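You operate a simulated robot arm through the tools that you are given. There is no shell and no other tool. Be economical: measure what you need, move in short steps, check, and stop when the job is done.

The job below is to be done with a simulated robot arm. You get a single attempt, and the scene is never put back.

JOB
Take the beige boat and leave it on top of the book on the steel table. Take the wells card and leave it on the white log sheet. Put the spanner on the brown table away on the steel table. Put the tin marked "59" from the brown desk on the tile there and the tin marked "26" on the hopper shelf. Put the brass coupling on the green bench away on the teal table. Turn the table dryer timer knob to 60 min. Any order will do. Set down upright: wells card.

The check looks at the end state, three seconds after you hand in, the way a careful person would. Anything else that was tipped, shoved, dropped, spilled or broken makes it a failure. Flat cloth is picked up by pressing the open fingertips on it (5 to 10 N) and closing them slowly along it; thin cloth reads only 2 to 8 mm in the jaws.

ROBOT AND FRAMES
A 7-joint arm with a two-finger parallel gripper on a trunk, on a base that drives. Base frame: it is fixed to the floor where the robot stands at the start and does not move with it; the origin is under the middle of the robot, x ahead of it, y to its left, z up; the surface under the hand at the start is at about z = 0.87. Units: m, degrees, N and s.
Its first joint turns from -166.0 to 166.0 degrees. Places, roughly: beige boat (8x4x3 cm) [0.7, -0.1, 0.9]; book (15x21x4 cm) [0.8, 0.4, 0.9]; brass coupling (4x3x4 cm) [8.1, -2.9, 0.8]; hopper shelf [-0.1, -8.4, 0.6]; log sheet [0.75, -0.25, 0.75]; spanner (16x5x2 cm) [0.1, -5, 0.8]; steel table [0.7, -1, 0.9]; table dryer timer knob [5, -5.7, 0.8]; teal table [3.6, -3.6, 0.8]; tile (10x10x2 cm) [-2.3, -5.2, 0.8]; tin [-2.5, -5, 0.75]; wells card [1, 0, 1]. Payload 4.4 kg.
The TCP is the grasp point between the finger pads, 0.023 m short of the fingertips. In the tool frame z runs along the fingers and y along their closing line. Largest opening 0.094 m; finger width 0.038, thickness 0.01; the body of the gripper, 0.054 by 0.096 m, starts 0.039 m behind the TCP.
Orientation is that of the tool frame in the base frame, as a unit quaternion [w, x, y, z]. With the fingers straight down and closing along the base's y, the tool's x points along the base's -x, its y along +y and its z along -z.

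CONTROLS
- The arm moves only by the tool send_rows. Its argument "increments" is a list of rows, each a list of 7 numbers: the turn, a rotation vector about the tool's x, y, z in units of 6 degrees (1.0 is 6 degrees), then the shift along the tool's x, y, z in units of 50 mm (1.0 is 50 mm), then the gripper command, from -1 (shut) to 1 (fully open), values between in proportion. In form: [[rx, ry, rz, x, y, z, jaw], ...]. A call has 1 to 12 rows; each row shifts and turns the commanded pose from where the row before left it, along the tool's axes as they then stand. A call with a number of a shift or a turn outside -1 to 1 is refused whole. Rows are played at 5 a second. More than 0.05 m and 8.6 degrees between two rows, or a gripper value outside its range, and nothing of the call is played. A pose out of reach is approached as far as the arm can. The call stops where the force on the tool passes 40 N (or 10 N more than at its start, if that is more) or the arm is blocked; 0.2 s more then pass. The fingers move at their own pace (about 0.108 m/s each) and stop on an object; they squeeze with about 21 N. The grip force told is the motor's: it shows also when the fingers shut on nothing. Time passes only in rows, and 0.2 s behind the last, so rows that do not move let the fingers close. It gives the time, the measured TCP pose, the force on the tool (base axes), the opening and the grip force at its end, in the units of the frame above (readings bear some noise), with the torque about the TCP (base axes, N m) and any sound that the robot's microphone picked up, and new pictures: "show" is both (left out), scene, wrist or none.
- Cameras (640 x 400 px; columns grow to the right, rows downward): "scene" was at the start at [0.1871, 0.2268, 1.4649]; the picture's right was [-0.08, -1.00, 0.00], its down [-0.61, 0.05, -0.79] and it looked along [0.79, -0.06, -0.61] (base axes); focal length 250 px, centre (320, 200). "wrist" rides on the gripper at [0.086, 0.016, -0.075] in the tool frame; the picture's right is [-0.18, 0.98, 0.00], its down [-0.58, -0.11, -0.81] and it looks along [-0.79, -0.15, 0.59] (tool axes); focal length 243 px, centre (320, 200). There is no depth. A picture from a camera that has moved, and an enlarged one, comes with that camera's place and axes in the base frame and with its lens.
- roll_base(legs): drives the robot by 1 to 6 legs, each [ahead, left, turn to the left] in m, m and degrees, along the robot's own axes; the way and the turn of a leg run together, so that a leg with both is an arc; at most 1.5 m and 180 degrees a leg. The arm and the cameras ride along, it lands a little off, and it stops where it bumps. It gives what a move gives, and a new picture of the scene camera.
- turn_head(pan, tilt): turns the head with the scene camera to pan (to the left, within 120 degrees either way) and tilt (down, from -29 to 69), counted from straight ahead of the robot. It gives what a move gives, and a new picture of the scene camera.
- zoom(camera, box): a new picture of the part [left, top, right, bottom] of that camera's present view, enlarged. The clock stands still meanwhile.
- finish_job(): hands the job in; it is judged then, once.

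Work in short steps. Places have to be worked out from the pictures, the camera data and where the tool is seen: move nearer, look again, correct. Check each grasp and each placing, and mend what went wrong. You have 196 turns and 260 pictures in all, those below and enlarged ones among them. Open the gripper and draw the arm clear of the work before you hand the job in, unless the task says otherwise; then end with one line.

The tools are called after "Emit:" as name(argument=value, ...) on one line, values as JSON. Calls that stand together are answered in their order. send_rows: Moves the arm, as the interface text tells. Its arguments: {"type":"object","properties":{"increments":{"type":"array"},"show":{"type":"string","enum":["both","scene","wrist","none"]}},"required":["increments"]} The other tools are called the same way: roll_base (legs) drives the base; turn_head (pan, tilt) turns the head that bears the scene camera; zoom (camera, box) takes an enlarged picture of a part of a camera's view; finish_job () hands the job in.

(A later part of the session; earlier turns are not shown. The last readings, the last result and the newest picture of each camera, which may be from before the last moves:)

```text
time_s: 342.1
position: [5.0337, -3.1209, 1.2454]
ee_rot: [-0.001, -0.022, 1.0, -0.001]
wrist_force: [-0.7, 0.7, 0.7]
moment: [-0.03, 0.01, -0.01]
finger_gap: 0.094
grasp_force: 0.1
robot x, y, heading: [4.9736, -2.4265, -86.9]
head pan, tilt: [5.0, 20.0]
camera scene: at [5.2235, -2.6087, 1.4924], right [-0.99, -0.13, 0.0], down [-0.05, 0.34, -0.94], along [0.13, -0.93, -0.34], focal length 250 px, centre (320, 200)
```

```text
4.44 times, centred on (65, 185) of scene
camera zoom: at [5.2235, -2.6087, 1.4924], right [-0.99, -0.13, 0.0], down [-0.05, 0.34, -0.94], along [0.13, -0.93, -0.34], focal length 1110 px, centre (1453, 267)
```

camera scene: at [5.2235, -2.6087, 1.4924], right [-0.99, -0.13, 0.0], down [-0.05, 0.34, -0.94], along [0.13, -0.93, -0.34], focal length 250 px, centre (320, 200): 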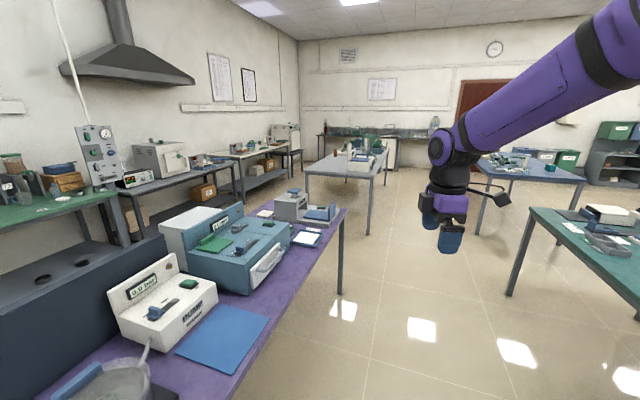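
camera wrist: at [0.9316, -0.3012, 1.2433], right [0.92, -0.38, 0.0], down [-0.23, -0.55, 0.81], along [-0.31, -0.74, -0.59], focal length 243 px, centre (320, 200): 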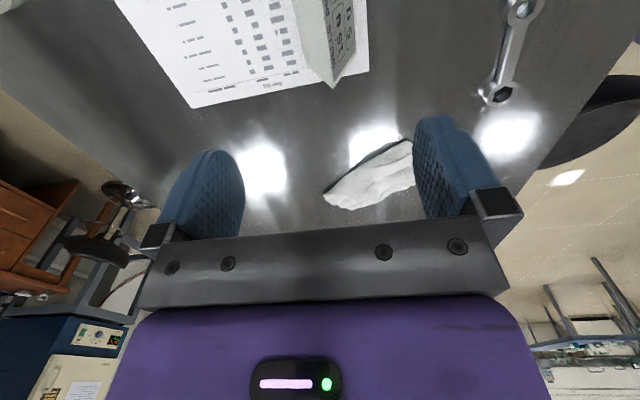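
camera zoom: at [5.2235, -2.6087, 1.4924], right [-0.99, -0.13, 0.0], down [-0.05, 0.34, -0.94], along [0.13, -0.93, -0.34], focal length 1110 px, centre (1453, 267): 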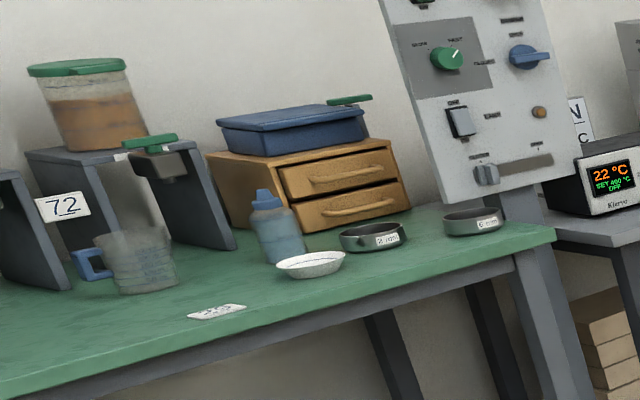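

The dryer's knobs are on its west face at about (5.0, -5.72, 0.81). I drive south between the tables and look at it from the west side.

Emit:
roll_base(legs=[[0, 0, -17], [1.4, 0, 0], [1.3, 0, 0]])

Emit:
turn_head(pan=50, tilt=30)

```text
time_s: 356.1
position: [4.1424, -5.7165, 1.2461]
ee_rot: [0.0, 0.132, 0.991, 0.0]
wrist_force: [-0.4, 0.4, 0.2]
moment: [-0.02, 0.01, -0.02]
finger_gap: 0.094
grasp_force: 0.1
robot x, y, heading: [4.2984, -5.0361, -104.9]
head pan, tilt: [5.0, 20.0]
camera scene: at [4.4786, -5.2868, 1.4924], right [-0.98, 0.17, 0.0], down [0.06, 0.34, -0.94], along [-0.16, -0.93, -0.34], focal length 250 px, centre (320, 200)
```

scene: 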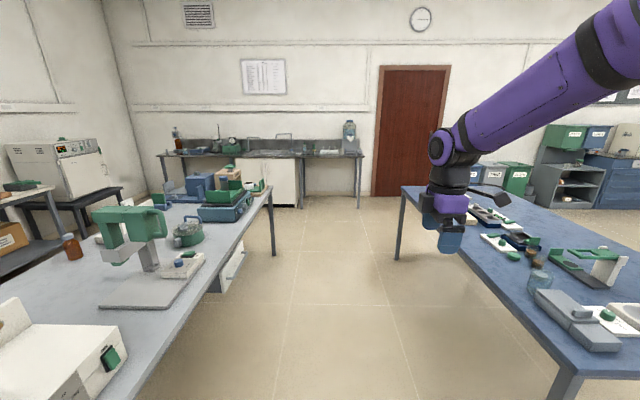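

```text
time_s: 357.2
position: [4.1413, -5.7152, 1.2462]
ee_rot: [-0.001, 0.132, 0.991, 0.0]
wrist_force: [0.8, -0.6, -0.2]
moment: [0.0, -0.03, 0.0]
finger_gap: 0.0939
grasp_force: 0.0
robot x, y, heading: [4.2917, -5.038, -105.1]
head pan, tilt: [50.0, 30.0]
camera scene: at [4.5466, -5.2691, 1.4764], right [-0.82, -0.57, 0.0], down [-0.29, 0.41, -0.87], along [0.5, -0.71, -0.5], focal length 250 px, centre (320, 200)
```

scene: 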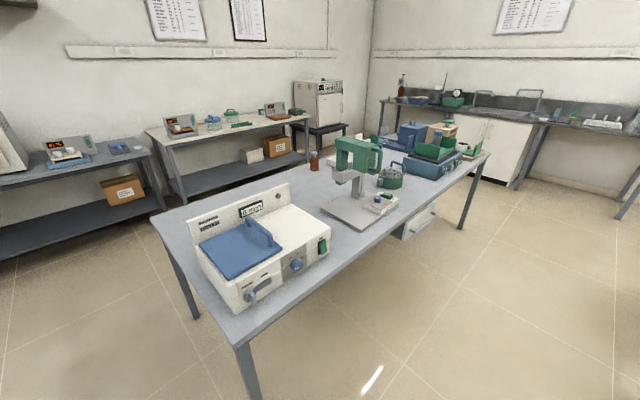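

Emit:
zoom(camera="scene", box=[180, 180, 350, 330])

Emit:
zoom(camera="scene", box=[230, 235, 330, 310])

```text
2.67 times, centred on (265, 255) of scene
camera zoom: at [4.5466, -5.2691, 1.4764], right [-0.82, -0.57, 0.0], down [-0.29, 0.41, -0.87], along [0.5, -0.71, -0.5], focal length 666 px, centre (467, 53)
```

zoom: 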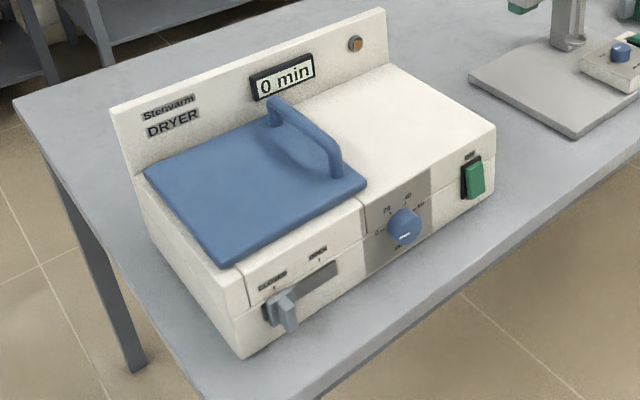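

```text
5.33 times, centred on (280, 272) of scene
camera zoom: at [4.5466, -5.2691, 1.4764], right [-0.82, -0.57, 0.0], down [-0.29, 0.41, -0.87], along [0.5, -0.71, -0.5], focal length 1332 px, centre (533, -187)
```

zoom: 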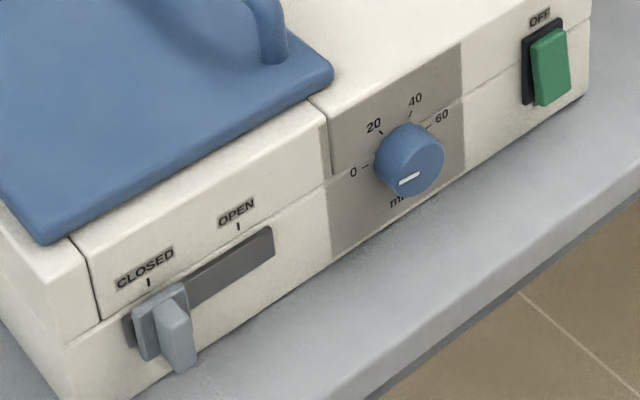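

The display reads "0 min"; the knob (cap at about (5.00, -5.77, 0.81)) has 60 at its right, roughly 170° clockwise. I turn to face the dryer and shift into place.

Emit:
roll_base(legs=[[0, 0, 93.5], [0, -0.33, 0], [-0.07, 0, 0]])

Emit:
turn_head(pan=-30, tilt=40)

```text
time_s: 364.0
position: [4.8443, -5.4594, 1.245]
ee_rot: [-0.001, -0.63, 0.777, 0.0]
wrist_force: [0.5, 0.1, -0.1]
moment: [0.01, 0.01, -0.03]
finger_gap: 0.0939
grasp_force: 0.0
robot x, y, heading: [4.1582, -5.3463, -11.6]
head pan, tilt: [50.0, 30.0]
camera scene: at [4.3741, -5.0822, 1.4764], right [0.62, -0.79, 0.0], down [-0.39, -0.31, -0.87], along [0.68, 0.54, -0.5], focal length 250 px, centre (320, 200)
```

scene: 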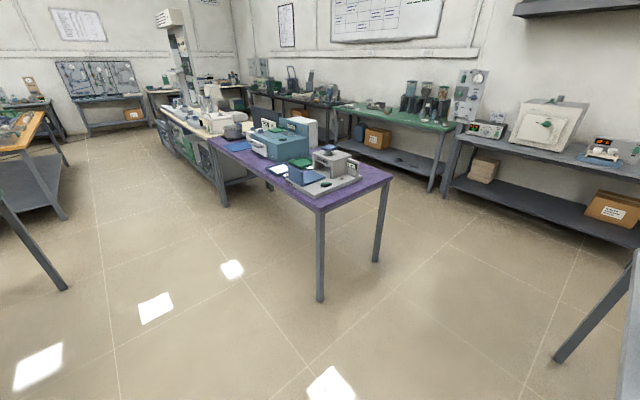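

```text
time_s: 365.5
position: [4.8431, -5.4598, 1.246]
ee_rot: [-0.001, -0.63, 0.777, 0.0]
wrist_force: [0.5, 1.2, 0.2]
moment: [0.01, 0.04, 0.03]
finger_gap: 0.0941
grasp_force: 0.1
robot x, y, heading: [4.1586, -5.34, -11.8]
head pan, tilt: [-30.0, 40.0]
camera scene: at [4.3666, -5.1948, 1.461], right [-0.67, -0.75, 0.0], down [-0.48, 0.43, -0.77], along [0.57, -0.51, -0.64], focal length 250 px, centre (320, 200)
```

scene: 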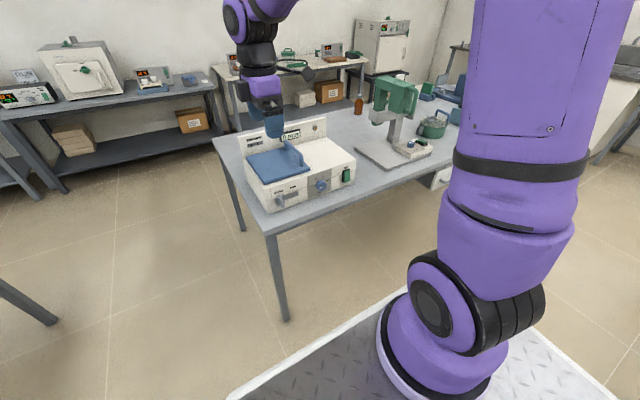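

I tilt the hand forward 90° so it points at the dryer's face, jaws closing vertically.

Emit:
send_rows(increments=[[1, 0, 0, 0, 0, 0, 0.6], [1, 0, 0, 0, 0, 0, 0.6], [1, 0, 0, 0, 0, 0, 0.6], [1, 0, 0, 0, 0, 0, 0.6], [1, 0, 0, 0, 0, 0, 0.6], [1, 0, 0, 0, 0, 0, 0.6], [1, 0, 0, 0, 0, 0, 0.6], [1, 0, 0, 0, 0, 0, 0.6], [1, 0, 0, 0, 0, 0, 0.6], [1, 0, 0, 0, 0, 0, 0.6], [1, 0, 0, 0, 0, 0, 0.6], [1, 0, 0, 0, 0, 0, 0.6]], show="none")

Emit:
send_rows(increments=[[1, 0, 0, 0, 0, 0, 0.6], [1, 0, 0, 0, 0, 0, 0.6], [1, 0, 0, 0, 0, 0, 0.6], [0, 0, 0, 0.893, 0, 0.28, 0.6], [0, 0, 0, 0.893, 0, 0.28, 0.6], [0, 0, 0, 0.893, 0, 0.28, 0.6], [0, 0, 0, 0.893, 0, 0.28, 0.6], [0, 0, 0, 0.893, 0, 0.28, 0.6], [0, 0, 0, 0.893, 0, 0.28, 0.6], [0, 0, 0, 0, 0, 0, 0.6]], show="both")

```text
time_s: 368.1
position: [4.8434, -5.4587, 1.2465]
ee_rot: [0.37, -0.51, 0.628, -0.457]
wrist_force: [-0.2, 0.8, 0.1]
moment: [0.0, -0.01, 0.01]
finger_gap: 0.0756
grasp_force: 0.1
robot x, y, heading: [4.155, -5.3464, -11.7]
head pan, tilt: [-30.0, 40.0]
```

```text
time_s: 370.3
position: [4.8827, -5.6866, 1.2433]
ee_rot: [-0.443, 0.446, -0.55, 0.55]
wrist_force: [0.5, -1.3, -3.0]
moment: [0.0, -0.13, 0.12]
finger_gap: 0.0751
grasp_force: 0.0
out of reach, approached as far as the arm can: row 2, 3, 4, 5
robot x, y, heading: [4.1591, -5.3458, -11.7]
head pan, tilt: [-30.0, 40.0]
camera scene: at [4.3672, -5.1965, 1.4611], right [-0.67, -0.75, 0.0], down [-0.48, 0.43, -0.77], along [0.57, -0.51, -0.64], focal length 250 px, centre (320, 200)
camera wrist: at [4.791, -5.7543, 1.2265], right [0.04, 0.18, -0.98], down [-0.67, 0.74, 0.11], along [0.74, 0.65, 0.15], focal length 243 px, centre (320, 200)
```

scene: 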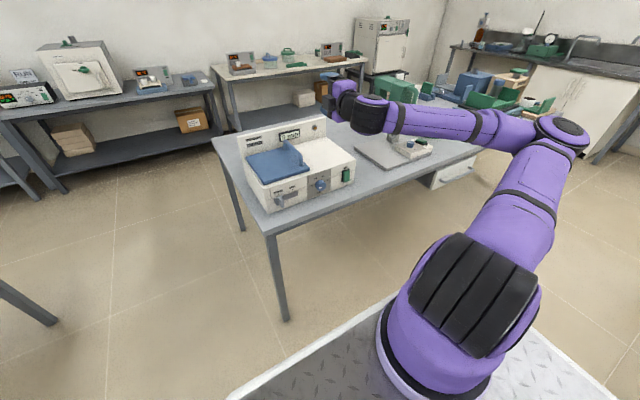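
wrist: 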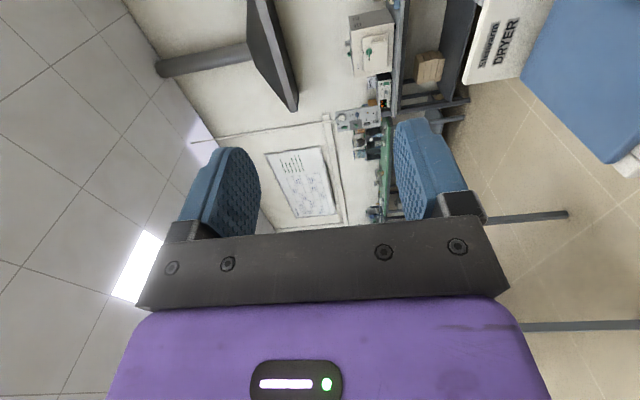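

The hand points at the dryer face. I lower it in steps toward knob height while staying west of the table edge.

Emit:
send_rows(increments=[[0, 0, 0, 0.2, 0.8, 0, 0.6], [0, 0, 0, 0.2, 0.8, 0, 0.6], [0, 0, 0, 0.2, 0.8, 0, 0.6], [0, 0, 0, 0.2, 0.8, 0, 0.6], [0, 0, 0, 0, 0, 0, 0.6]], show="none")

Emit:
send_rows(increments=[[0, 0, 0, 0.1, 0.8, 0, 0.6], [0, 0, 0, 0.1, 0.8, 0, 0.6], [0, 0, 0, 0, 0.8, 0, 0.6], [0, 0, 0, 0, 0.8, 0, 0.6], [0, 0, 0, 0, 0, 0, 0.6]], show="both")

```text
time_s: 371.5
position: [4.8626, -5.7537, 1.1323]
ee_rot: [0.445, -0.451, 0.55, -0.544]
wrist_force: [0.4, -0.6, 0.8]
moment: [0.01, 0.01, 0.04]
finger_gap: 0.0752
grasp_force: 0.0
out of reach, approached as far as the arm can: row 2, 3, 4
robot x, y, heading: [4.157, -5.3455, -11.7]
head pan, tilt: [-30.0, 40.0]
```

```text
time_s: 372.7
position: [4.8353, -5.834, 1.0625]
ee_rot: [0.445, -0.453, 0.55, -0.542]
wrist_force: [-0.7, 0.0, 0.6]
moment: [0.0, 0.01, -0.01]
finger_gap: 0.0751
grasp_force: 0.1
out of reach, approached as far as the arm can: row 1, 2, 3, 4
robot x, y, heading: [4.1574, -5.344, -11.9]
head pan, tilt: [-30.0, 40.0]
camera scene: at [4.3665, -5.1949, 1.461], right [-0.67, -0.75, 0.0], down [-0.48, 0.43, -0.77], along [0.57, -0.51, -0.64], focal length 250 px, centre (320, 200)
camera wrist: at [4.7458, -5.9024, 1.0473], right [0.02, 0.18, -0.98], down [-0.68, 0.73, 0.12], along [0.74, 0.66, 0.14], focal length 243 px, centre (320, 200)
```

scene: 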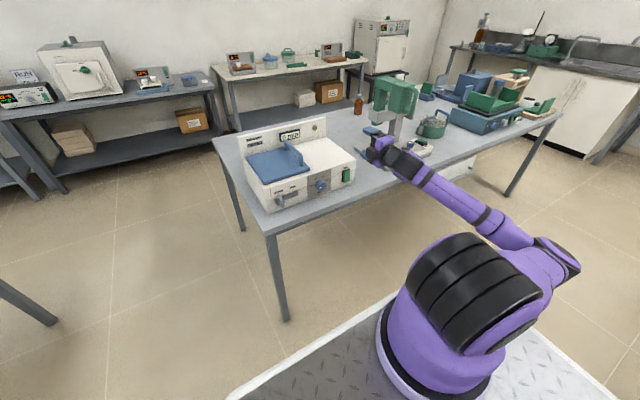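
wrist: 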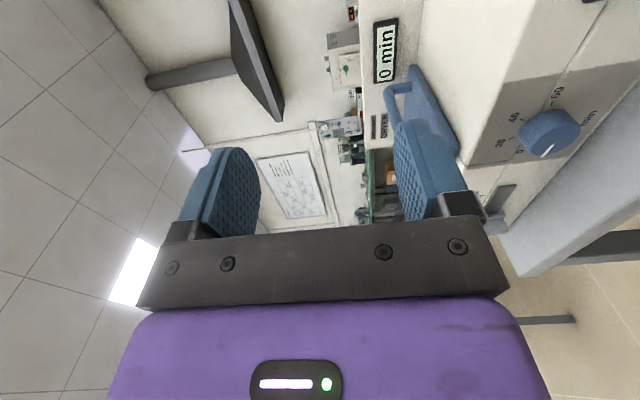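

The arm is too close in for a horizontal hand at this height. I back the base 15 cm and try again from there.

Emit:
roll_base(legs=[[-0.16, 0, 0]])

Emit:
send_rows(increments=[[0, 0, 0, -0.4, 0, 0.4, 0.6], [0, 0, 0, -0.4, 0.3, 0.4, 0.6], [0, 0, 0, -0.4, 0.6, 0.4, 0.6], [0, 0, 0, -0.3, 0.7, 0.4, 0.6], [0, 0, 0, -0.2, 0.8, 0.4, 0.6], [0, 0, 0, 0, 0.8, 0.3, 0.6], [0, 0, 0, 0, 0.8, 0.3, 0.6], [0, 0, 0, 0, 0, 0, 0.6]], show="both")

```text
time_s: 374.1
position: [4.6787, -5.7999, 1.0623]
ee_rot: [0.444, -0.453, 0.55, -0.543]
wrist_force: [-0.4, 0.4, -0.3]
moment: [0.0, 0.01, 0.01]
finger_gap: 0.0751
grasp_force: 0.0
robot x, y, heading: [4.001, -5.317, -11.4]
head pan, tilt: [-30.0, 40.0]
camera scene: at [4.2076, -5.1619, 1.461], right [-0.67, -0.75, 0.0], down [-0.48, 0.43, -0.77], along [0.57, -0.51, -0.64], focal length 250 px, centre (320, 200)
```

scene: 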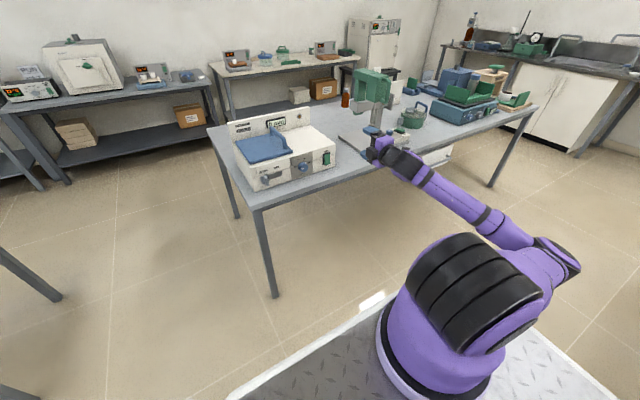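

```text
time_s: 375.9
position: [4.7951, -5.8661, 1.0082]
ee_rot: [0.445, -0.463, 0.551, -0.533]
wrist_force: [1.0, -0.5, -0.4]
moment: [0.01, -0.05, 0.0]
finger_gap: 0.0751
grasp_force: 0.0
out of reach, approached as far as the arm can: row 1, 2, 3, 4, 5, 6, 7
robot x, y, heading: [3.9964, -5.3142, -11.4]
head pan, tilt: [-30.0, 40.0]
camera scene: at [4.2077, -5.1619, 1.461], right [-0.67, -0.75, 0.0], down [-0.48, 0.43, -0.77], along [0.57, -0.51, -0.64], focal length 250 px, centre (320, 200)
camera wrist: at [4.7059, -5.938, 0.9933], right [0.0, 0.19, -0.98], down [-0.69, 0.71, 0.14], along [0.73, 0.68, 0.13], focal length 243 px, centre (320, 200)
```

scene: 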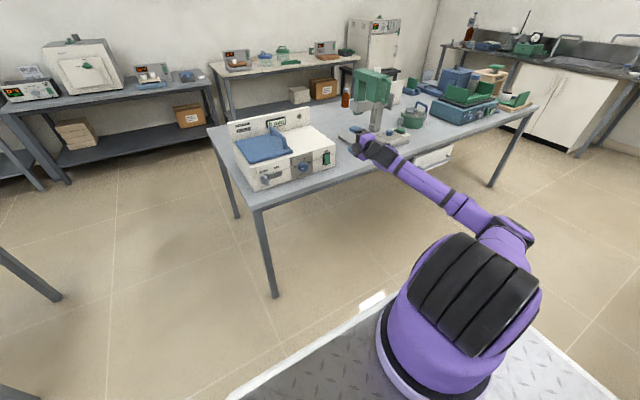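
wrist: 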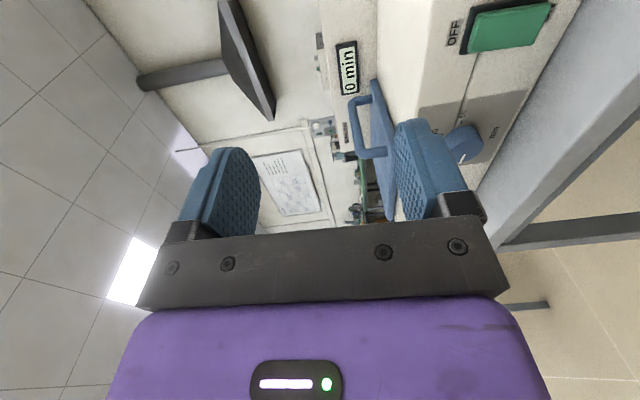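

A horizontal hand hits joint limits here. Instead I will use a straight-down hand in front of the face, fingers on the knob's left and right, and swing it about the knob axis. First I unwind: raise and bring the tool back down-pointing.

Emit:
send_rows(increments=[[0, 0, 0, 0, -0.7, -0.3, 0.6], [0, 0, 0, 0, -0.8, -0.3, 0.6], [0, 0, 0, 0, -0.8, -0.3, 0.6], [0, 0, 0, 0, -0.8, 0, 0.6], [0, 0, 0, 0, -0.8, 0, 0.6], [-1, 0, 0, 0, 0, 0, 0.6], [-1, 0, 0, 0, 0, 0, 0.6], [-1, 0, 0, 0, 0, 0, 0.6], [-1, 0, 0, 0, 0, 0, 0.6], [-1, 0, 0, 0, 0, 0, 0.6], [-1, 0, 0, 0, 0, 0, 0.6], [-1, 0, 0, 0, 0, 0, 0.6]], show="none")

Emit:
send_rows(increments=[[-1, 0, 0, 0, 0, 0, 0.6], [-1, 0, 0, 0, 0, 0, 0.6], [-1, 0, 0, 0, 0, 0, 0.6], [-1, 0, 0, 0, 0, 0, 0.6], [-1, 0, 0, 0, 0, 0, 0.6], [-1, 0, 0, 0, 0, 0, 0.6], [-1, 0, 0, 0, 0, 0, 0.6], [-1, 0, 0, 0, 0, 0, 0.6], [0, 0, 0, 0, 0, 0, 0.6]], show="scene")

```text
time_s: 378.5
position: [4.7545, -5.8611, 1.2045]
ee_rot: [0.252, -0.582, 0.708, -0.309]
wrist_force: [-0.8, -0.5, -0.9]
moment: [0.02, -0.06, -0.01]
finger_gap: 0.0751
grasp_force: 0.0
robot x, y, heading: [3.997, -5.3115, -11.8]
head pan, tilt: [-30.0, 40.0]
```

```text
time_s: 380.5
position: [4.7542, -5.8588, 1.204]
ee_rot: [-0.006, -0.634, 0.774, 0.006]
wrist_force: [-0.2, -0.9, -1.5]
moment: [0.04, 0.02, -0.01]
finger_gap: 0.0754
grasp_force: 0.0
robot x, y, heading: [3.9985, -5.3142, -11.8]
head pan, tilt: [-30.0, 40.0]
camera scene: at [4.2076, -5.1618, 1.461], right [-0.67, -0.75, 0.0], down [-0.48, 0.43, -0.77], along [0.57, -0.51, -0.64], focal length 250 px, centre (320, 200)
```

scene: 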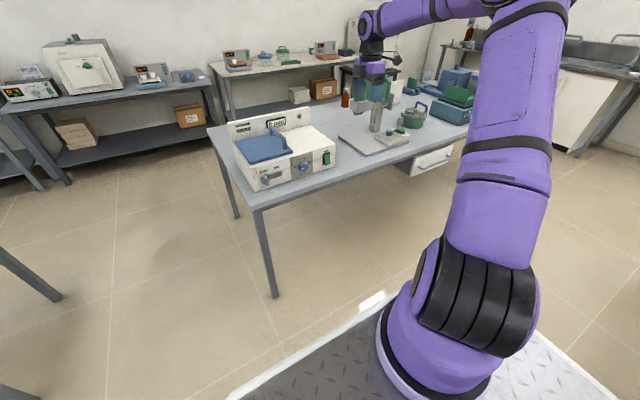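

Tool is down-pointing again. I move the hand north away from the microscope and rotate it to the neutral roll, then bring the base closer.

Emit:
send_rows(increments=[[0, 0, 0, -0.85, 0.3, 0, 0.6], [0, 0, 0, -0.85, 0.3, 0, 0.6], [0, 0, 0, -0.85, 0.3, 0, 0.6], [0, 0, 0, -0.85, 0.3, 0, 0.6], [0, 0, 0, -0.85, 0.3, 0, 0.6], [0, 0, 0, -0.85, 0.3, 0, 0.6], [0, 0, 0, -0.85, 0.3, 0, 0.6], [0, 0, 1, 0, 0, 0, 0.6], [0, 0, 1, 0, 0, 0, 0.6], [0, 0, 1, 0, 0, 0, 0.6], [0, 0, 1, 0, 0, 0, 0.6], [0, 0, 1, 0, 0, 0, 0.6]], show="none")

Emit:
send_rows(increments=[[0, 0, 1, 0, 0, 0, 0.6], [0, 0, 1, 0, 0, 0, 0.6], [0, 0, 1, 0, 0, 0, 0.6], [0, 0, 1, 0, 0, 0, 0.6], [0, 0, 1, 0, 0, 0, 0.6], [0, 0, 1, 0, 0, 0, 0.6], [0, 0, 1, 0, 0, 0, 0.6], [0, 0, 1, 0, 0, 0, 0.6], [0, 0, 1, 0, 0, 0, 0.6], [0, 0, 1, 0, 0, 0, 0.6], [0, 0, 0, 0, 0, 0, 0.6]], show="none")

Emit:
roll_base(legs=[[0, -0.08, 0], [0.24, 0, 0]])

```text
time_s: 383.1
position: [4.7079, -5.5475, 1.2055]
ee_rot: [-0.006, -0.413, 0.911, 0.003]
wrist_force: [0.4, -0.8, -0.1]
moment: [0.0, -0.01, 0.02]
finger_gap: 0.075
grasp_force: 0.0
robot x, y, heading: [3.9946, -5.3186, -11.6]
head pan, tilt: [-30.0, 40.0]
```

```text
time_s: 385.5
position: [4.7091, -5.5475, 1.2049]
ee_rot: [-0.008, 0.097, 0.995, 0.0]
wrist_force: [-0.7, -0.9, -0.2]
moment: [0.02, 0.01, 0.0]
finger_gap: 0.0752
grasp_force: 0.2
robot x, y, heading: [4.0007, -5.316, -11.8]
head pan, tilt: [-30.0, 40.0]
```

```text
time_s: 388.0
position: [4.9284, -5.6749, 1.2057]
ee_rot: [-0.008, 0.098, 0.995, 0.0]
wrist_force: [-1.0, 0.6, 0.3]
moment: [0.01, 0.03, -0.04]
finger_gap: 0.0751
grasp_force: 0.1
robot x, y, heading: [4.2169, -5.4382, -11.9]
head pan, tilt: [-30.0, 40.0]
camera scene: at [4.4266, -5.2893, 1.461], right [-0.67, -0.75, 0.0], down [-0.48, 0.43, -0.77], along [0.57, -0.51, -0.64], focal length 250 px, centre (320, 200)
```

scene: 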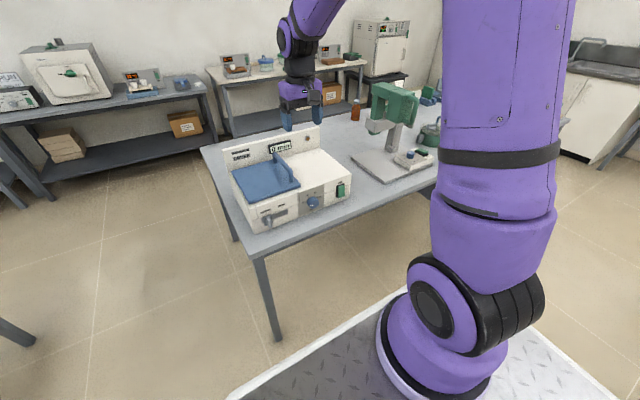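

I lower the hand in front of the dryer's face, level with the knob but still 10 cm away from it, to look with the wrist camera.

Emit:
send_rows(increments=[[0, 0, 0, 0.06, -0.185, 0.865, 0.6], [0, 0, 0, 0.06, -0.185, 0.865, 0.6], [0, 0, 0, 0.06, -0.185, 0.865, 0.6], [0, 0, 0, 0.06, -0.185, 0.865, 0.6], [0, 0, 0, 0.06, -0.185, 0.865, 0.6], [0, 0, 0, 0.06, -0.185, 0.865, 0.6], [0, 0, 0, 0.06, -0.185, 0.865, 0.6], [0, 0, 0, 0.06, -0.185, 0.865, 0.6], [0, 0, 0, 0, 0, 0, 0.6]], show="both")

```text
time_s: 390.0
position: [4.8851, -5.7412, 0.8599]
ee_rot: [-0.008, 0.098, 0.995, 0.0]
wrist_force: [0.2, 0.3, 0.0]
moment: [0.01, -0.03, 0.0]
finger_gap: 0.0753
grasp_force: 0.0
robot x, y, heading: [4.2168, -5.4438, -11.7]
head pan, tilt: [-30.0, 40.0]
camera scene: at [4.4265, -5.2892, 1.461], right [-0.67, -0.75, 0.0], down [-0.48, 0.43, -0.77], along [0.57, -0.51, -0.64], focal length 250 px, centre (320, 200)
camera wrist: at [4.8036, -5.7083, 0.9341], right [0.37, 0.93, 0.0], down [0.56, -0.22, 0.8], along [0.74, -0.3, -0.6], focal length 243 px, centre (320, 200)
```

scene: 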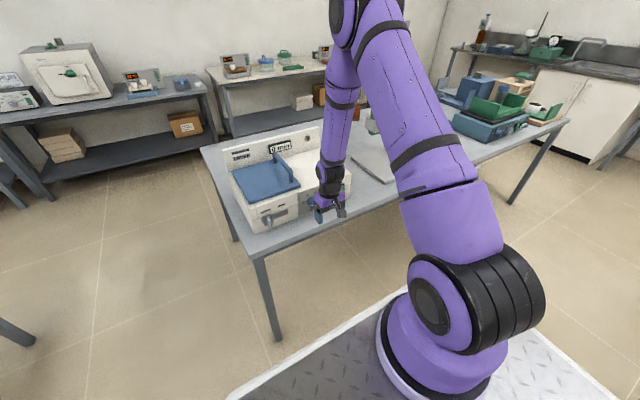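
wrist: 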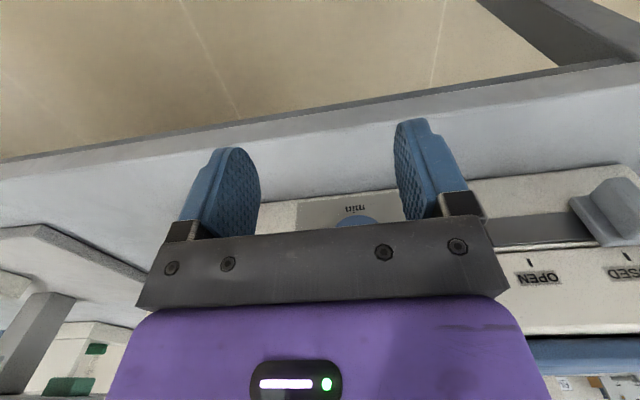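

The knob's centre reads z ≈ 0.827 and just ~1 cm north of the hand line. I lean the hand 40° north and then advance onto the knob with the jaws open.

Emit:
send_rows(increments=[[0.953, 0, 0, 0, 0, 0, 0.5], [0.953, 0, 0, 0, 0, 0, 0.5], [0.953, 0, 0, 0, 0, 0, 0.5], [0.953, 0, 0, 0, 0, 0, 0.5], [0.953, 0, 0, 0, 0, 0, 0.5], [0.953, 0, 0, 0, 0, 0, 0.5], [0.953, 0, 0, 0, 0, 0, 0.5], [0, 0, 0, 0, 0.59, 0.36, 0.5], [0, 0, 0, 0, 0, 0, 0.5]], show="both")

```text
time_s: 392.0
position: [4.8866, -5.7303, 0.8264]
ee_rot: [-0.04, 0.089, 0.935, -0.341]
wrist_force: [-0.1, 0.1, 0.7]
moment: [0.0, 0.02, -0.01]
finger_gap: 0.0703
grasp_force: 0.2
robot x, y, heading: [4.2182, -5.4416, -11.8]
head pan, tilt: [-30.0, 40.0]
camera scene: at [4.4266, -5.2892, 1.461], right [-0.67, -0.75, 0.0], down [-0.48, 0.43, -0.77], along [0.57, -0.51, -0.64], focal length 250 px, centre (320, 200)
camera wrist: at [4.8133, -5.6542, 0.8738], right [0.32, 0.7, -0.64], down [0.67, 0.31, 0.68], along [0.68, -0.64, -0.37], focal length 243 px, centre (320, 200)
```

scene: 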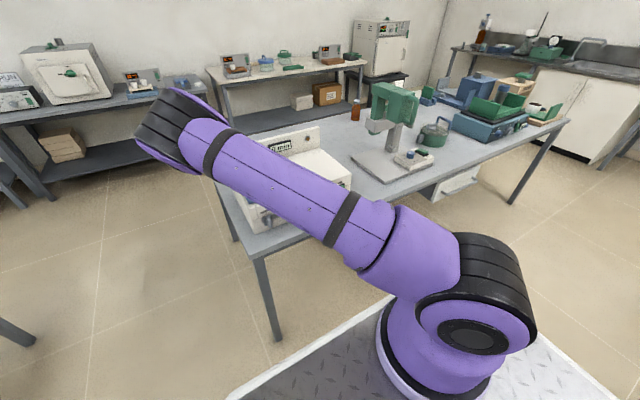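
wrist: 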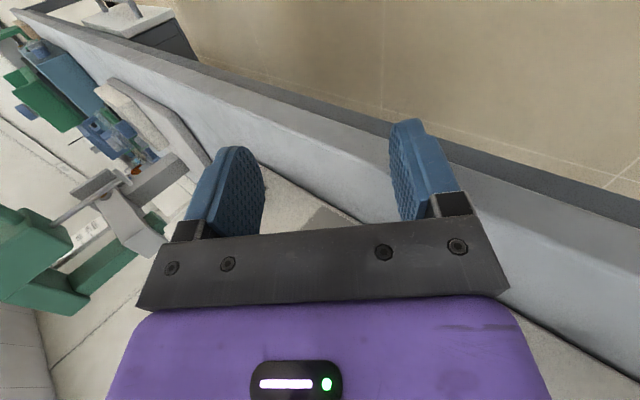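

Position is exact. I advance 11 cm onto the knob and close.

Emit:
send_rows(increments=[[0, 0, 0, -0.8, 0, 0, 0.5], [0, 0, 0, -0.8, 0, 0, 0.5], [0, 0, 0, -0.6, 0, 0, 0.5], [0, 0, 0, 0, 0, 0, 0.5]], show="both")

```text
time_s: 392.6
position: [4.9426, -5.7416, 0.8278]
ee_rot: [-0.044, 0.094, 0.934, -0.341]
wrist_force: [-22.0, 14.6, 23.5]
moment: [0.02, -2.82, 1.36]
finger_gap: 0.0697
grasp_force: 0.0
robot x, y, heading: [4.215, -5.439, -11.8]
head pan, tilt: [-30.0, 40.0]
stopped in row 2: the force on the tool passed its limit at 142 N (the readings are from after the stop); the commanded pose is now the measured one
camera scene: at [4.4245, -5.288, 1.4612], right [-0.67, -0.75, 0.0], down [-0.48, 0.43, -0.77], along [0.57, -0.51, -0.64], focal length 250 px, centre (320, 200)
camera wrist: at [4.8709, -5.6632, 0.8742], right [0.32, 0.7, -0.64], down [0.67, 0.31, 0.67], along [0.67, -0.64, -0.37], focal length 243 px, centre (320, 200)
```

scene: 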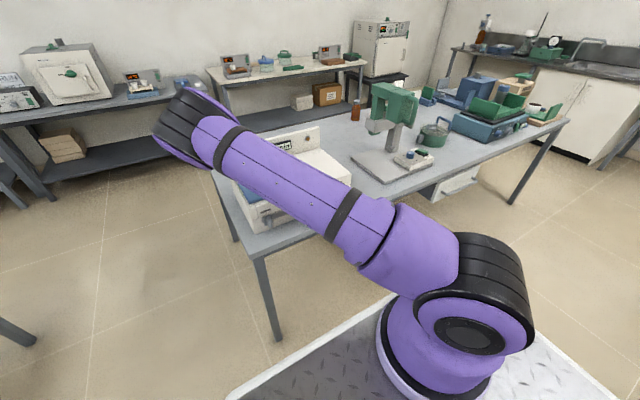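
wrist: 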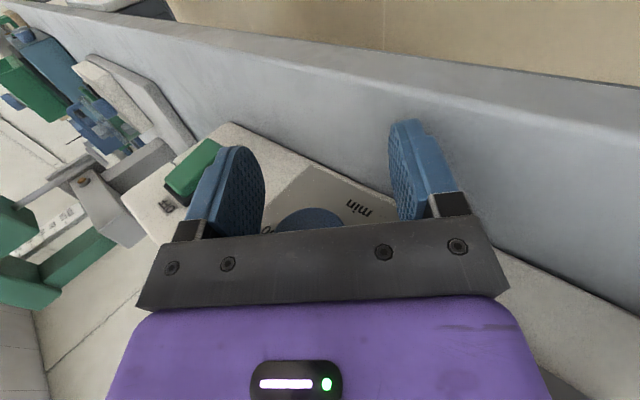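

Something on the wrist touched the dryer (142 N spike). I back straight off and look.

Emit:
send_rows(increments=[[0, 0, 0, 0.5, 0, 0, 0.5], [0, 0, 0, 0.8, 0, 0, 0.5], [0, 0, 0, 0.5, 0, 0, 0.5], [0, 0, 0, 0, 0, 0, 0.5]], show="none")

Emit:
send_rows(increments=[[-0.953, 0, 0, 0, 0, 0, 0.5], [-0.953, 0, 0, 0, 0, 0, 0.5], [-0.953, 0, 0, 0, 0, 0, 0.5], [-0.953, 0, 0, 0, 0, 0, 0.5], [-0.953, 0, 0, 0, 0, 0, 0.5], [-0.953, 0, 0, 0, 0, 0, 0.5], [-0.953, 0, 0, 0, 0, 0, 0.5], [0, 0, 0, 0, 0, 0, 0.5]], show="scene")

```text
time_s: 393.6
position: [4.856, -5.7238, 0.827]
ee_rot: [-0.045, 0.092, 0.935, -0.34]
wrist_force: [-0.1, 0.6, 1.2]
moment: [-0.03, 0.03, -0.01]
finger_gap: 0.0706
grasp_force: 0.0
robot x, y, heading: [4.2157, -5.4417, -11.8]
head pan, tilt: [-30.0, 40.0]
```

```text
time_s: 395.4
position: [4.8561, -5.7229, 0.827]
ee_rot: [-0.01, 0.101, 0.995, 0.001]
wrist_force: [0.1, 0.5, 0.1]
moment: [0.03, 0.0, 0.03]
finger_gap: 0.0705
grasp_force: 0.1
robot x, y, heading: [4.2165, -5.4408, -11.7]
head pan, tilt: [-30.0, 40.0]
camera scene: at [4.4265, -5.2891, 1.461], right [-0.67, -0.75, 0.0], down [-0.48, 0.43, -0.77], along [0.57, -0.51, -0.64], focal length 250 px, centre (320, 200)
```

scene: 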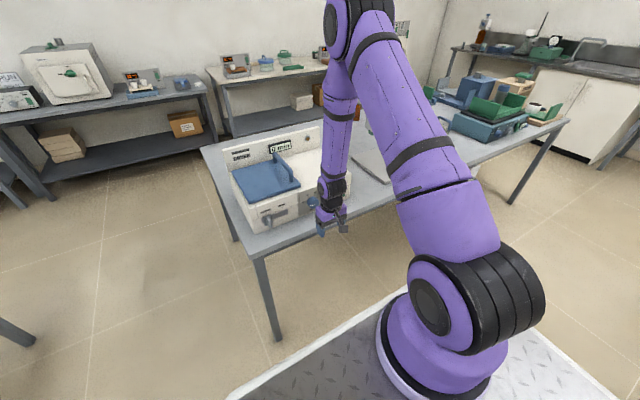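

The dryer is unmoved; the wrist likely met the lid area when leaning far north. I use a smaller lean (18°) and advance onto the knob again.

Emit:
send_rows(increments=[[1, 0, 0, 0, 0, 0, 0.5], [1, 0, 0, 0, 0, 0, 0.5], [1, 0, 0, 0, 0, 0, 0.5], [0, 0, 0, -0.8, 0, 0, 0.5], [0, 0, 0, -0.8, 0, 0, 0.5], [0, 0, 0, -0.7, 0, 0, 0.5], [0, 0, 0, -0.5, 0, 0, 0.5], [0, 0, 0, 0, 0, 0, 0.5]], show="both")

```text
time_s: 396.7
position: [4.9382, -5.7414, 0.8233]
ee_rot: [-0.034, 0.1, 0.982, -0.156]
wrist_force: [-8.8, 1.5, -2.0]
moment: [-0.07, -0.27, 0.11]
finger_gap: 0.0702
grasp_force: 0.0
robot x, y, heading: [4.2161, -5.4418, -11.6]
head pan, tilt: [-30.0, 40.0]
stopped in row 6: the force on the tool passed its limit at 74 N (the readings are from after the stop); the commanded pose is now the measured one
camera scene: at [4.426, -5.2889, 1.4611], right [-0.67, -0.75, 0.0], down [-0.48, 0.43, -0.77], along [0.57, -0.51, -0.64], focal length 250 px, centre (320, 200)
camera wrist: at [4.8632, -5.6844, 0.892], right [0.36, 0.88, -0.31], down [0.63, 0.02, 0.78], along [0.69, -0.48, -0.54], focal length 243 px, centre (320, 200)
```

scene: 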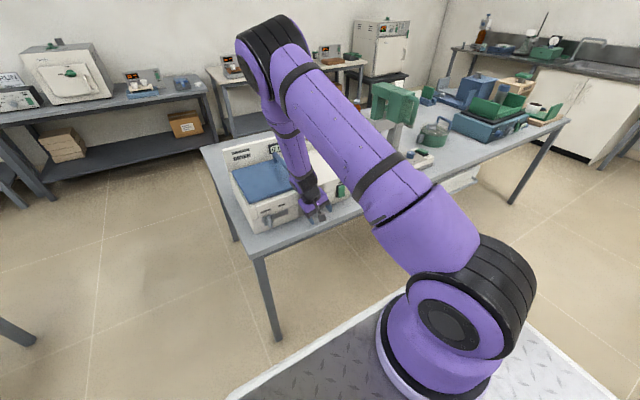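
wrist: 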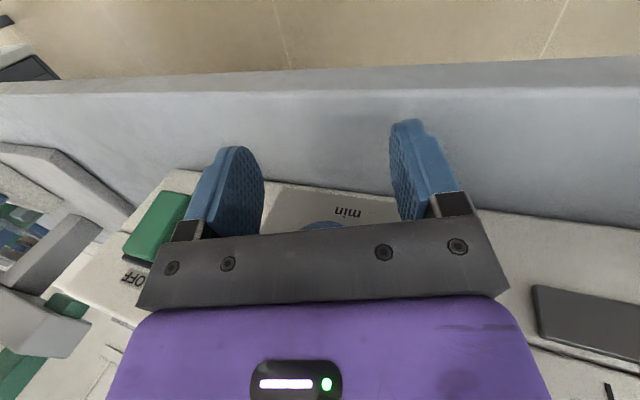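

Triangulating the "min" label shows the face is at a nearer plane (n≈6.043) and the knob is higher (z ≈ 0.85); my palm met the knob. I back off 2 cm, raise, re-advance and close.

Emit:
send_rows(increments=[[0, 0, 0, 0.4, 0, 0, 0.5], [0, 0, 0, 0, 0, -0.57, 0.5], [0, 0, 0, -0.3, 0, 0, 0.5], [0, 0, 0, -0.3, 0, 0, 0.5], [0, 0, 0, -0.22, 0, 0, 0.5], [0, 0, 0, 0, 0, 0, 0], [0, 0, 0, 0, 0, 0, -0.5], [0, 0, 0, 0, 0, 0, -1], [0, 0, 0, 0, 0, 0, -1]], show="wrist")

```text
time_s: 397.7
position: [4.9418, -5.7308, 0.8499]
ee_rot: [-0.041, 0.101, 0.982, -0.155]
wrist_force: [-18.9, 4.3, 5.2]
moment: [-0.14, -1.4, 0.74]
finger_gap: 0.0707
grasp_force: 0.0
robot x, y, heading: [4.2156, -5.4416, -11.5]
head pan, tilt: [-30.0, 40.0]
stopped in row 5: the force on the tool passed its limit at 64 N (the readings are from after the stop); the commanded pose is now the measured one
camera wrist: at [4.8692, -5.6759, 0.9193], right [0.36, 0.88, -0.32], down [0.64, 0.02, 0.77], along [0.68, -0.48, -0.55], focal length 243 px, centre (320, 200)
```

wrist: 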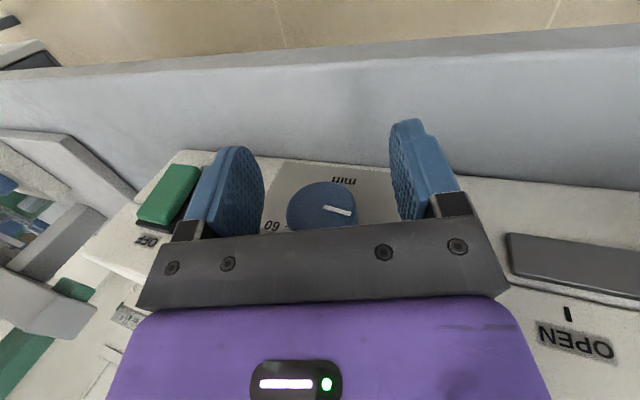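

The hand body met the lid's edge above the knob. Pitching the hand 30° forward keeps its body away from the dryer; I back off, set that pitch and lean 45° north about the knob axis.

Emit:
send_rows(increments=[[0, 0, 0, 0.8, 0, 0, 0.5], [0, 0, 0, 0.9, 0, 0, 0.5], [-1, 0, 0, 0, 0, 0, 0.5], [-1, 0, 0, 0, 0, 0, 0.5], [-1, 0, 0, 0, 0, 0, 0.5], [0, -1, 0, 0, 0, 0, 0.5], [0, -1, 0, 0, 0, 0, 0.5], [0, -1, 0, 0, 0, 0, 0.5], [0, -1, 0, 0, 0, 0, 0.5], [0, -1, 0, 0, 0, 0, 0.5], [0, 0, 0, 0, 0, 0, 0.5]], show="none")

Emit:
send_rows(increments=[[0.866, 0, -0.5, 0, 0, 0, 0.5], [0.866, 0, -0.5, 0, 0, 0, 0.5], [0.866, 0, -0.5, 0, 0, 0, 0.5], [0.866, 0, -0.5, 0, 0, 0, 0.5], [0.866, 0, -0.5, 0, 0, 0, 0.5], [0.866, 0, -0.5, 0, 0, 0, 0.5], [0.866, 0, -0.5, 0, 0, 0, 0.5], [0, 0, 0, 0, 0, 0, 0.5]], show="wrist")

```text
time_s: 400.1
position: [4.8625, -5.7145, 0.8542]
ee_rot: [0.235, 0.101, 0.966, -0.026]
wrist_force: [0.3, -1.1, -0.2]
moment: [-0.01, -0.03, 0.05]
finger_gap: 0.0704
grasp_force: 0.1
robot x, y, heading: [4.2167, -5.4429, -11.6]
head pan, tilt: [-30.0, 40.0]
```

```text
time_s: 401.9
position: [4.8622, -5.7138, 0.854]
ee_rot: [0.183, -0.006, 0.912, -0.367]
wrist_force: [-0.4, 0.2, 0.8]
moment: [0.0, 0.01, 0.01]
finger_gap: 0.0708
grasp_force: 0.1
robot x, y, heading: [4.2183, -5.44, -11.8]
head pan, tilt: [-30.0, 40.0]
camera wrist: at [4.7577, -5.6643, 0.8633], right [0.29, 0.74, -0.6], down [0.26, 0.54, 0.8], along [0.92, -0.39, -0.03], focal length 243 px, centre (320, 200)
```

wrist: 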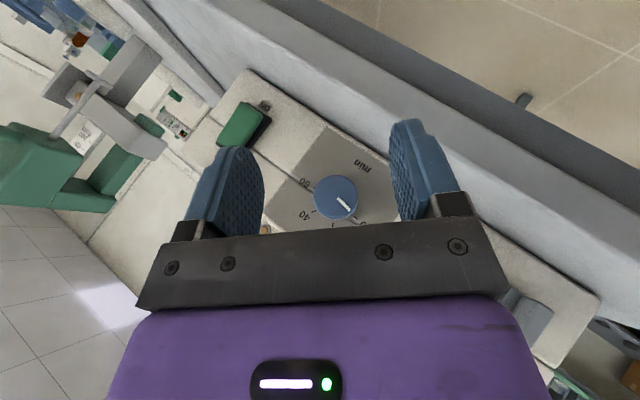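

A clear view: the knob is at (4.971, -5.742, 0.846), pointer at 0. I advance onto it and close.

Emit:
send_rows(increments=[[0, 0, 0, -0.547, -0.007, 0.363, 0.5], [0, 0, 0, -0.547, -0.007, 0.363, 0.5], [0, 0, 0, -0.4, -0.005, 0.266, 0.5], [0, 0, 0, -0.147, -0.002, 0.098, 0.5], [0, 0, 0, 0, 0, 0, 0], [0, 0, 0, 0, 0, 0, -0.5], [0, 0, 0, 0, 0, 0, -1], [0, 0, 0, 0, 0, 0, -1]], show="wrist")

```text
time_s: 403.7
position: [4.9568, -5.7407, 0.8468]
ee_rot: [0.184, -0.004, 0.912, -0.366]
wrist_force: [4.6, -15.4, 15.2]
moment: [-0.12, -0.4, -0.96]
finger_gap: 0.0419
grasp_force: 45.2
robot x, y, heading: [4.2178, -5.4442, -11.8]
head pan, tilt: [-30.0, 40.0]
camera wrist: at [4.8525, -5.6909, 0.8559], right [0.3, 0.74, -0.6], down [0.26, 0.54, 0.8], along [0.92, -0.39, -0.03], focal length 243 px, centre (320, 200)
```

wrist: 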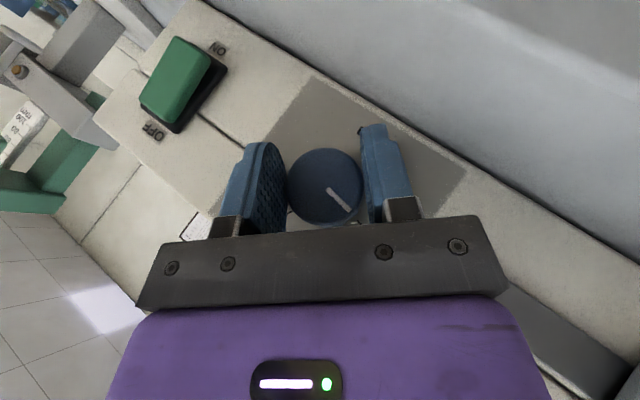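

The knob is gripped (42 mm). I relax the side load slightly and rotate clockwise 66°.

Emit:
send_rows(increments=[[0, 0, 0, 0, -0.04, 0, -1], [-0.885, -0.026, 0.465, 0, 0, 0, -1], [-0.885, -0.026, 0.465, 0, 0, 0, -1], [-0.885, -0.026, 0.465, 0, 0, 0, -1], [-0.885, -0.026, 0.465, 0, 0, 0, -1], [-0.885, -0.026, 0.465, 0, 0, 0, -1], [-0.885, -0.026, 0.465, 0, 0, 0, -1], [-0.885, -0.026, 0.465, 0, 0, 0, -1], [-0.885, -0.026, 0.465, 0, 0, 0, -1], [-0.885, -0.026, 0.465, 0, 0, 0, -1], [-0.885, -0.026, 0.465, 0, 0, 0, -1], [-0.885, -0.026, 0.465, 0, 0, 0, -1]], show="both")

```text
time_s: 406.3
position: [4.9566, -5.7423, 0.8474]
ee_rot: [0.258, 0.134, 0.94, 0.178]
wrist_force: [0.9, -21.5, 9.9]
moment: [-0.2, -0.71, -0.98]
finger_gap: 0.042
grasp_force: 44.5
robot x, y, heading: [4.2166, -5.4387, -11.9]
head pan, tilt: [-30.0, 40.0]
camera scene: at [4.4256, -5.2894, 1.4612], right [-0.67, -0.75, 0.0], down [-0.48, 0.43, -0.77], along [0.57, -0.51, -0.64], focal length 250 px, centre (320, 200)
camera wrist: at [4.8472, -5.7175, 0.8752], right [0.31, 0.82, 0.48], down [0.04, -0.51, 0.86], along [0.95, -0.25, -0.19], focal length 243 px, centre (320, 200)
```

scene: 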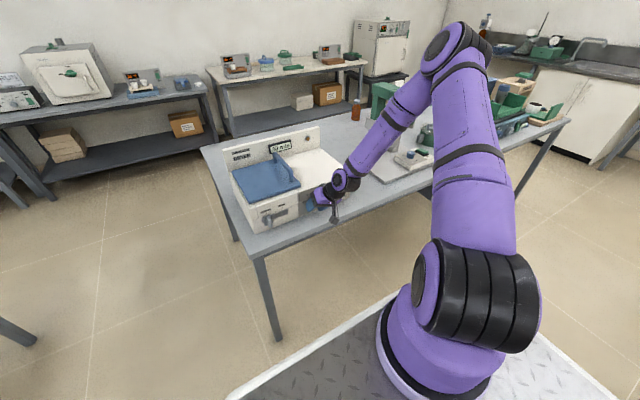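
wrist: 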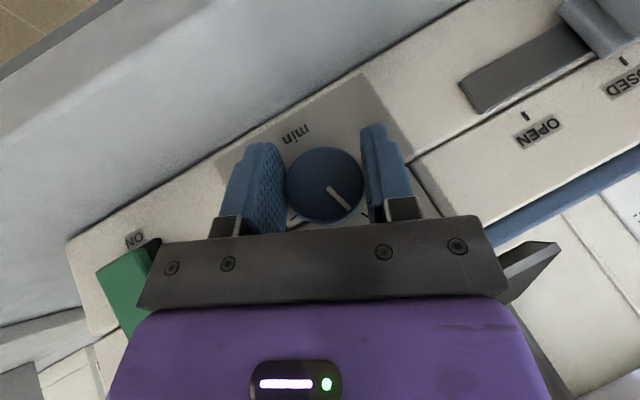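

The pointer turned with the hand. I read the display.

Emit:
zoom(camera="scene", box=[220, 125, 340, 200])

```text
5.33 times, centred on (280, 162) of scene
camera zoom: at [4.4256, -5.2894, 1.4612], right [-0.67, -0.75, 0.0], down [-0.48, 0.43, -0.77], along [0.57, -0.51, -0.64], focal length 1332 px, centre (533, 400)
```

zoom: 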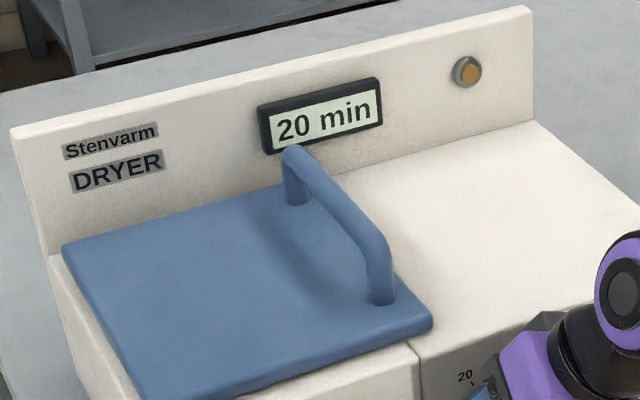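

20 min now. I continue 30° more, then open and swing back for a second stroke.

Emit:
send_rows(increments=[[-0.885, -0.026, 0.465, 0, 0, 0, -1], [-0.885, -0.026, 0.465, 0, 0, 0, -1], [-0.885, -0.026, 0.465, 0, 0, 0, -1], [-0.885, -0.026, 0.465, 0, 0, 0, -1], [0, 0, 0, 0, 0, 0, -1], [0, 0, 0, 0, 0, 0, 0], [0, 0, 0, 0, 0, 0, 0.6], [0.885, 0.026, -0.465, 0, 0, 0, 0.6], [0.885, 0.026, -0.465, 0, 0, 0, 0.6], [0.885, 0.026, -0.465, 0, 0, 0, 0.6], [0.885, 0.026, -0.465, 0, 0, 0, 0.6], [0.885, 0.026, -0.465, 0, 0, 0, 0.6]], show="none")

Emit:
send_rows(increments=[[0.885, 0.026, -0.465, 0, 0, 0, 0.6], [0.885, 0.026, -0.465, 0, 0, 0, 0.6], [0.885, 0.026, -0.465, 0, 0, 0, 0.6], [0.885, 0.026, -0.465, 0, 0, 0, 0.6], [0.885, 0.026, -0.465, 0, 0, 0, 0.6], [0.885, 0.026, -0.465, 0, 0, 0, 0.6], [0.885, 0.026, -0.465, 0, 0, 0, 0.6], [0.885, 0.026, -0.465, 0, 0, 0, 0.6], [0.885, 0.026, -0.465, 0, 0, 0, 0.6], [0.885, 0.026, -0.465, 0, 0, 0, 0.6], [0, 0, 0, 0, 0, 0, 0.6]], show="wrist")

```text
time_s: 408.9
position: [4.9552, -5.7425, 0.8471]
ee_rot: [0.254, 0.122, 0.951, 0.127]
wrist_force: [-0.6, -0.2, -0.4]
moment: [0.05, -0.03, -0.01]
finger_gap: 0.0753
grasp_force: 0.1
robot x, y, heading: [4.2139, -5.4424, -11.7]
head pan, tilt: [-30.0, 40.0]
```

```text
time_s: 411.3
position: [4.9559, -5.7409, 0.8473]
ee_rot: [0.182, -0.006, 0.912, -0.368]
wrist_force: [0.5, -0.9, 0.4]
moment: [-0.01, 0.05, 0.01]
finger_gap: 0.0751
grasp_force: 0.0
robot x, y, heading: [4.2192, -5.4434, -11.4]
head pan, tilt: [-30.0, 40.0]
camera wrist: at [4.8524, -5.6912, 0.8564], right [0.29, 0.74, -0.6], down [0.26, 0.54, 0.8], along [0.92, -0.39, -0.03], focal length 243 px, centre (320, 200)
```

wrist: 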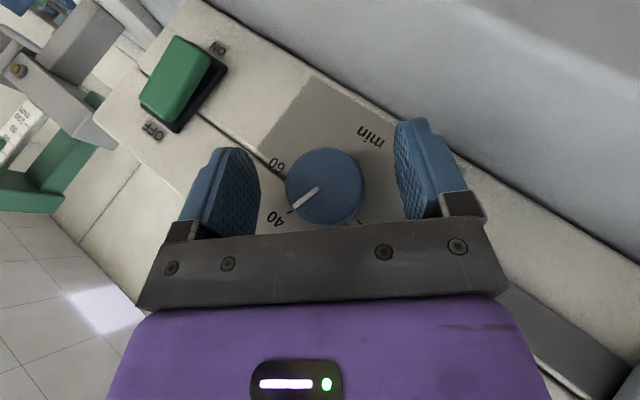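

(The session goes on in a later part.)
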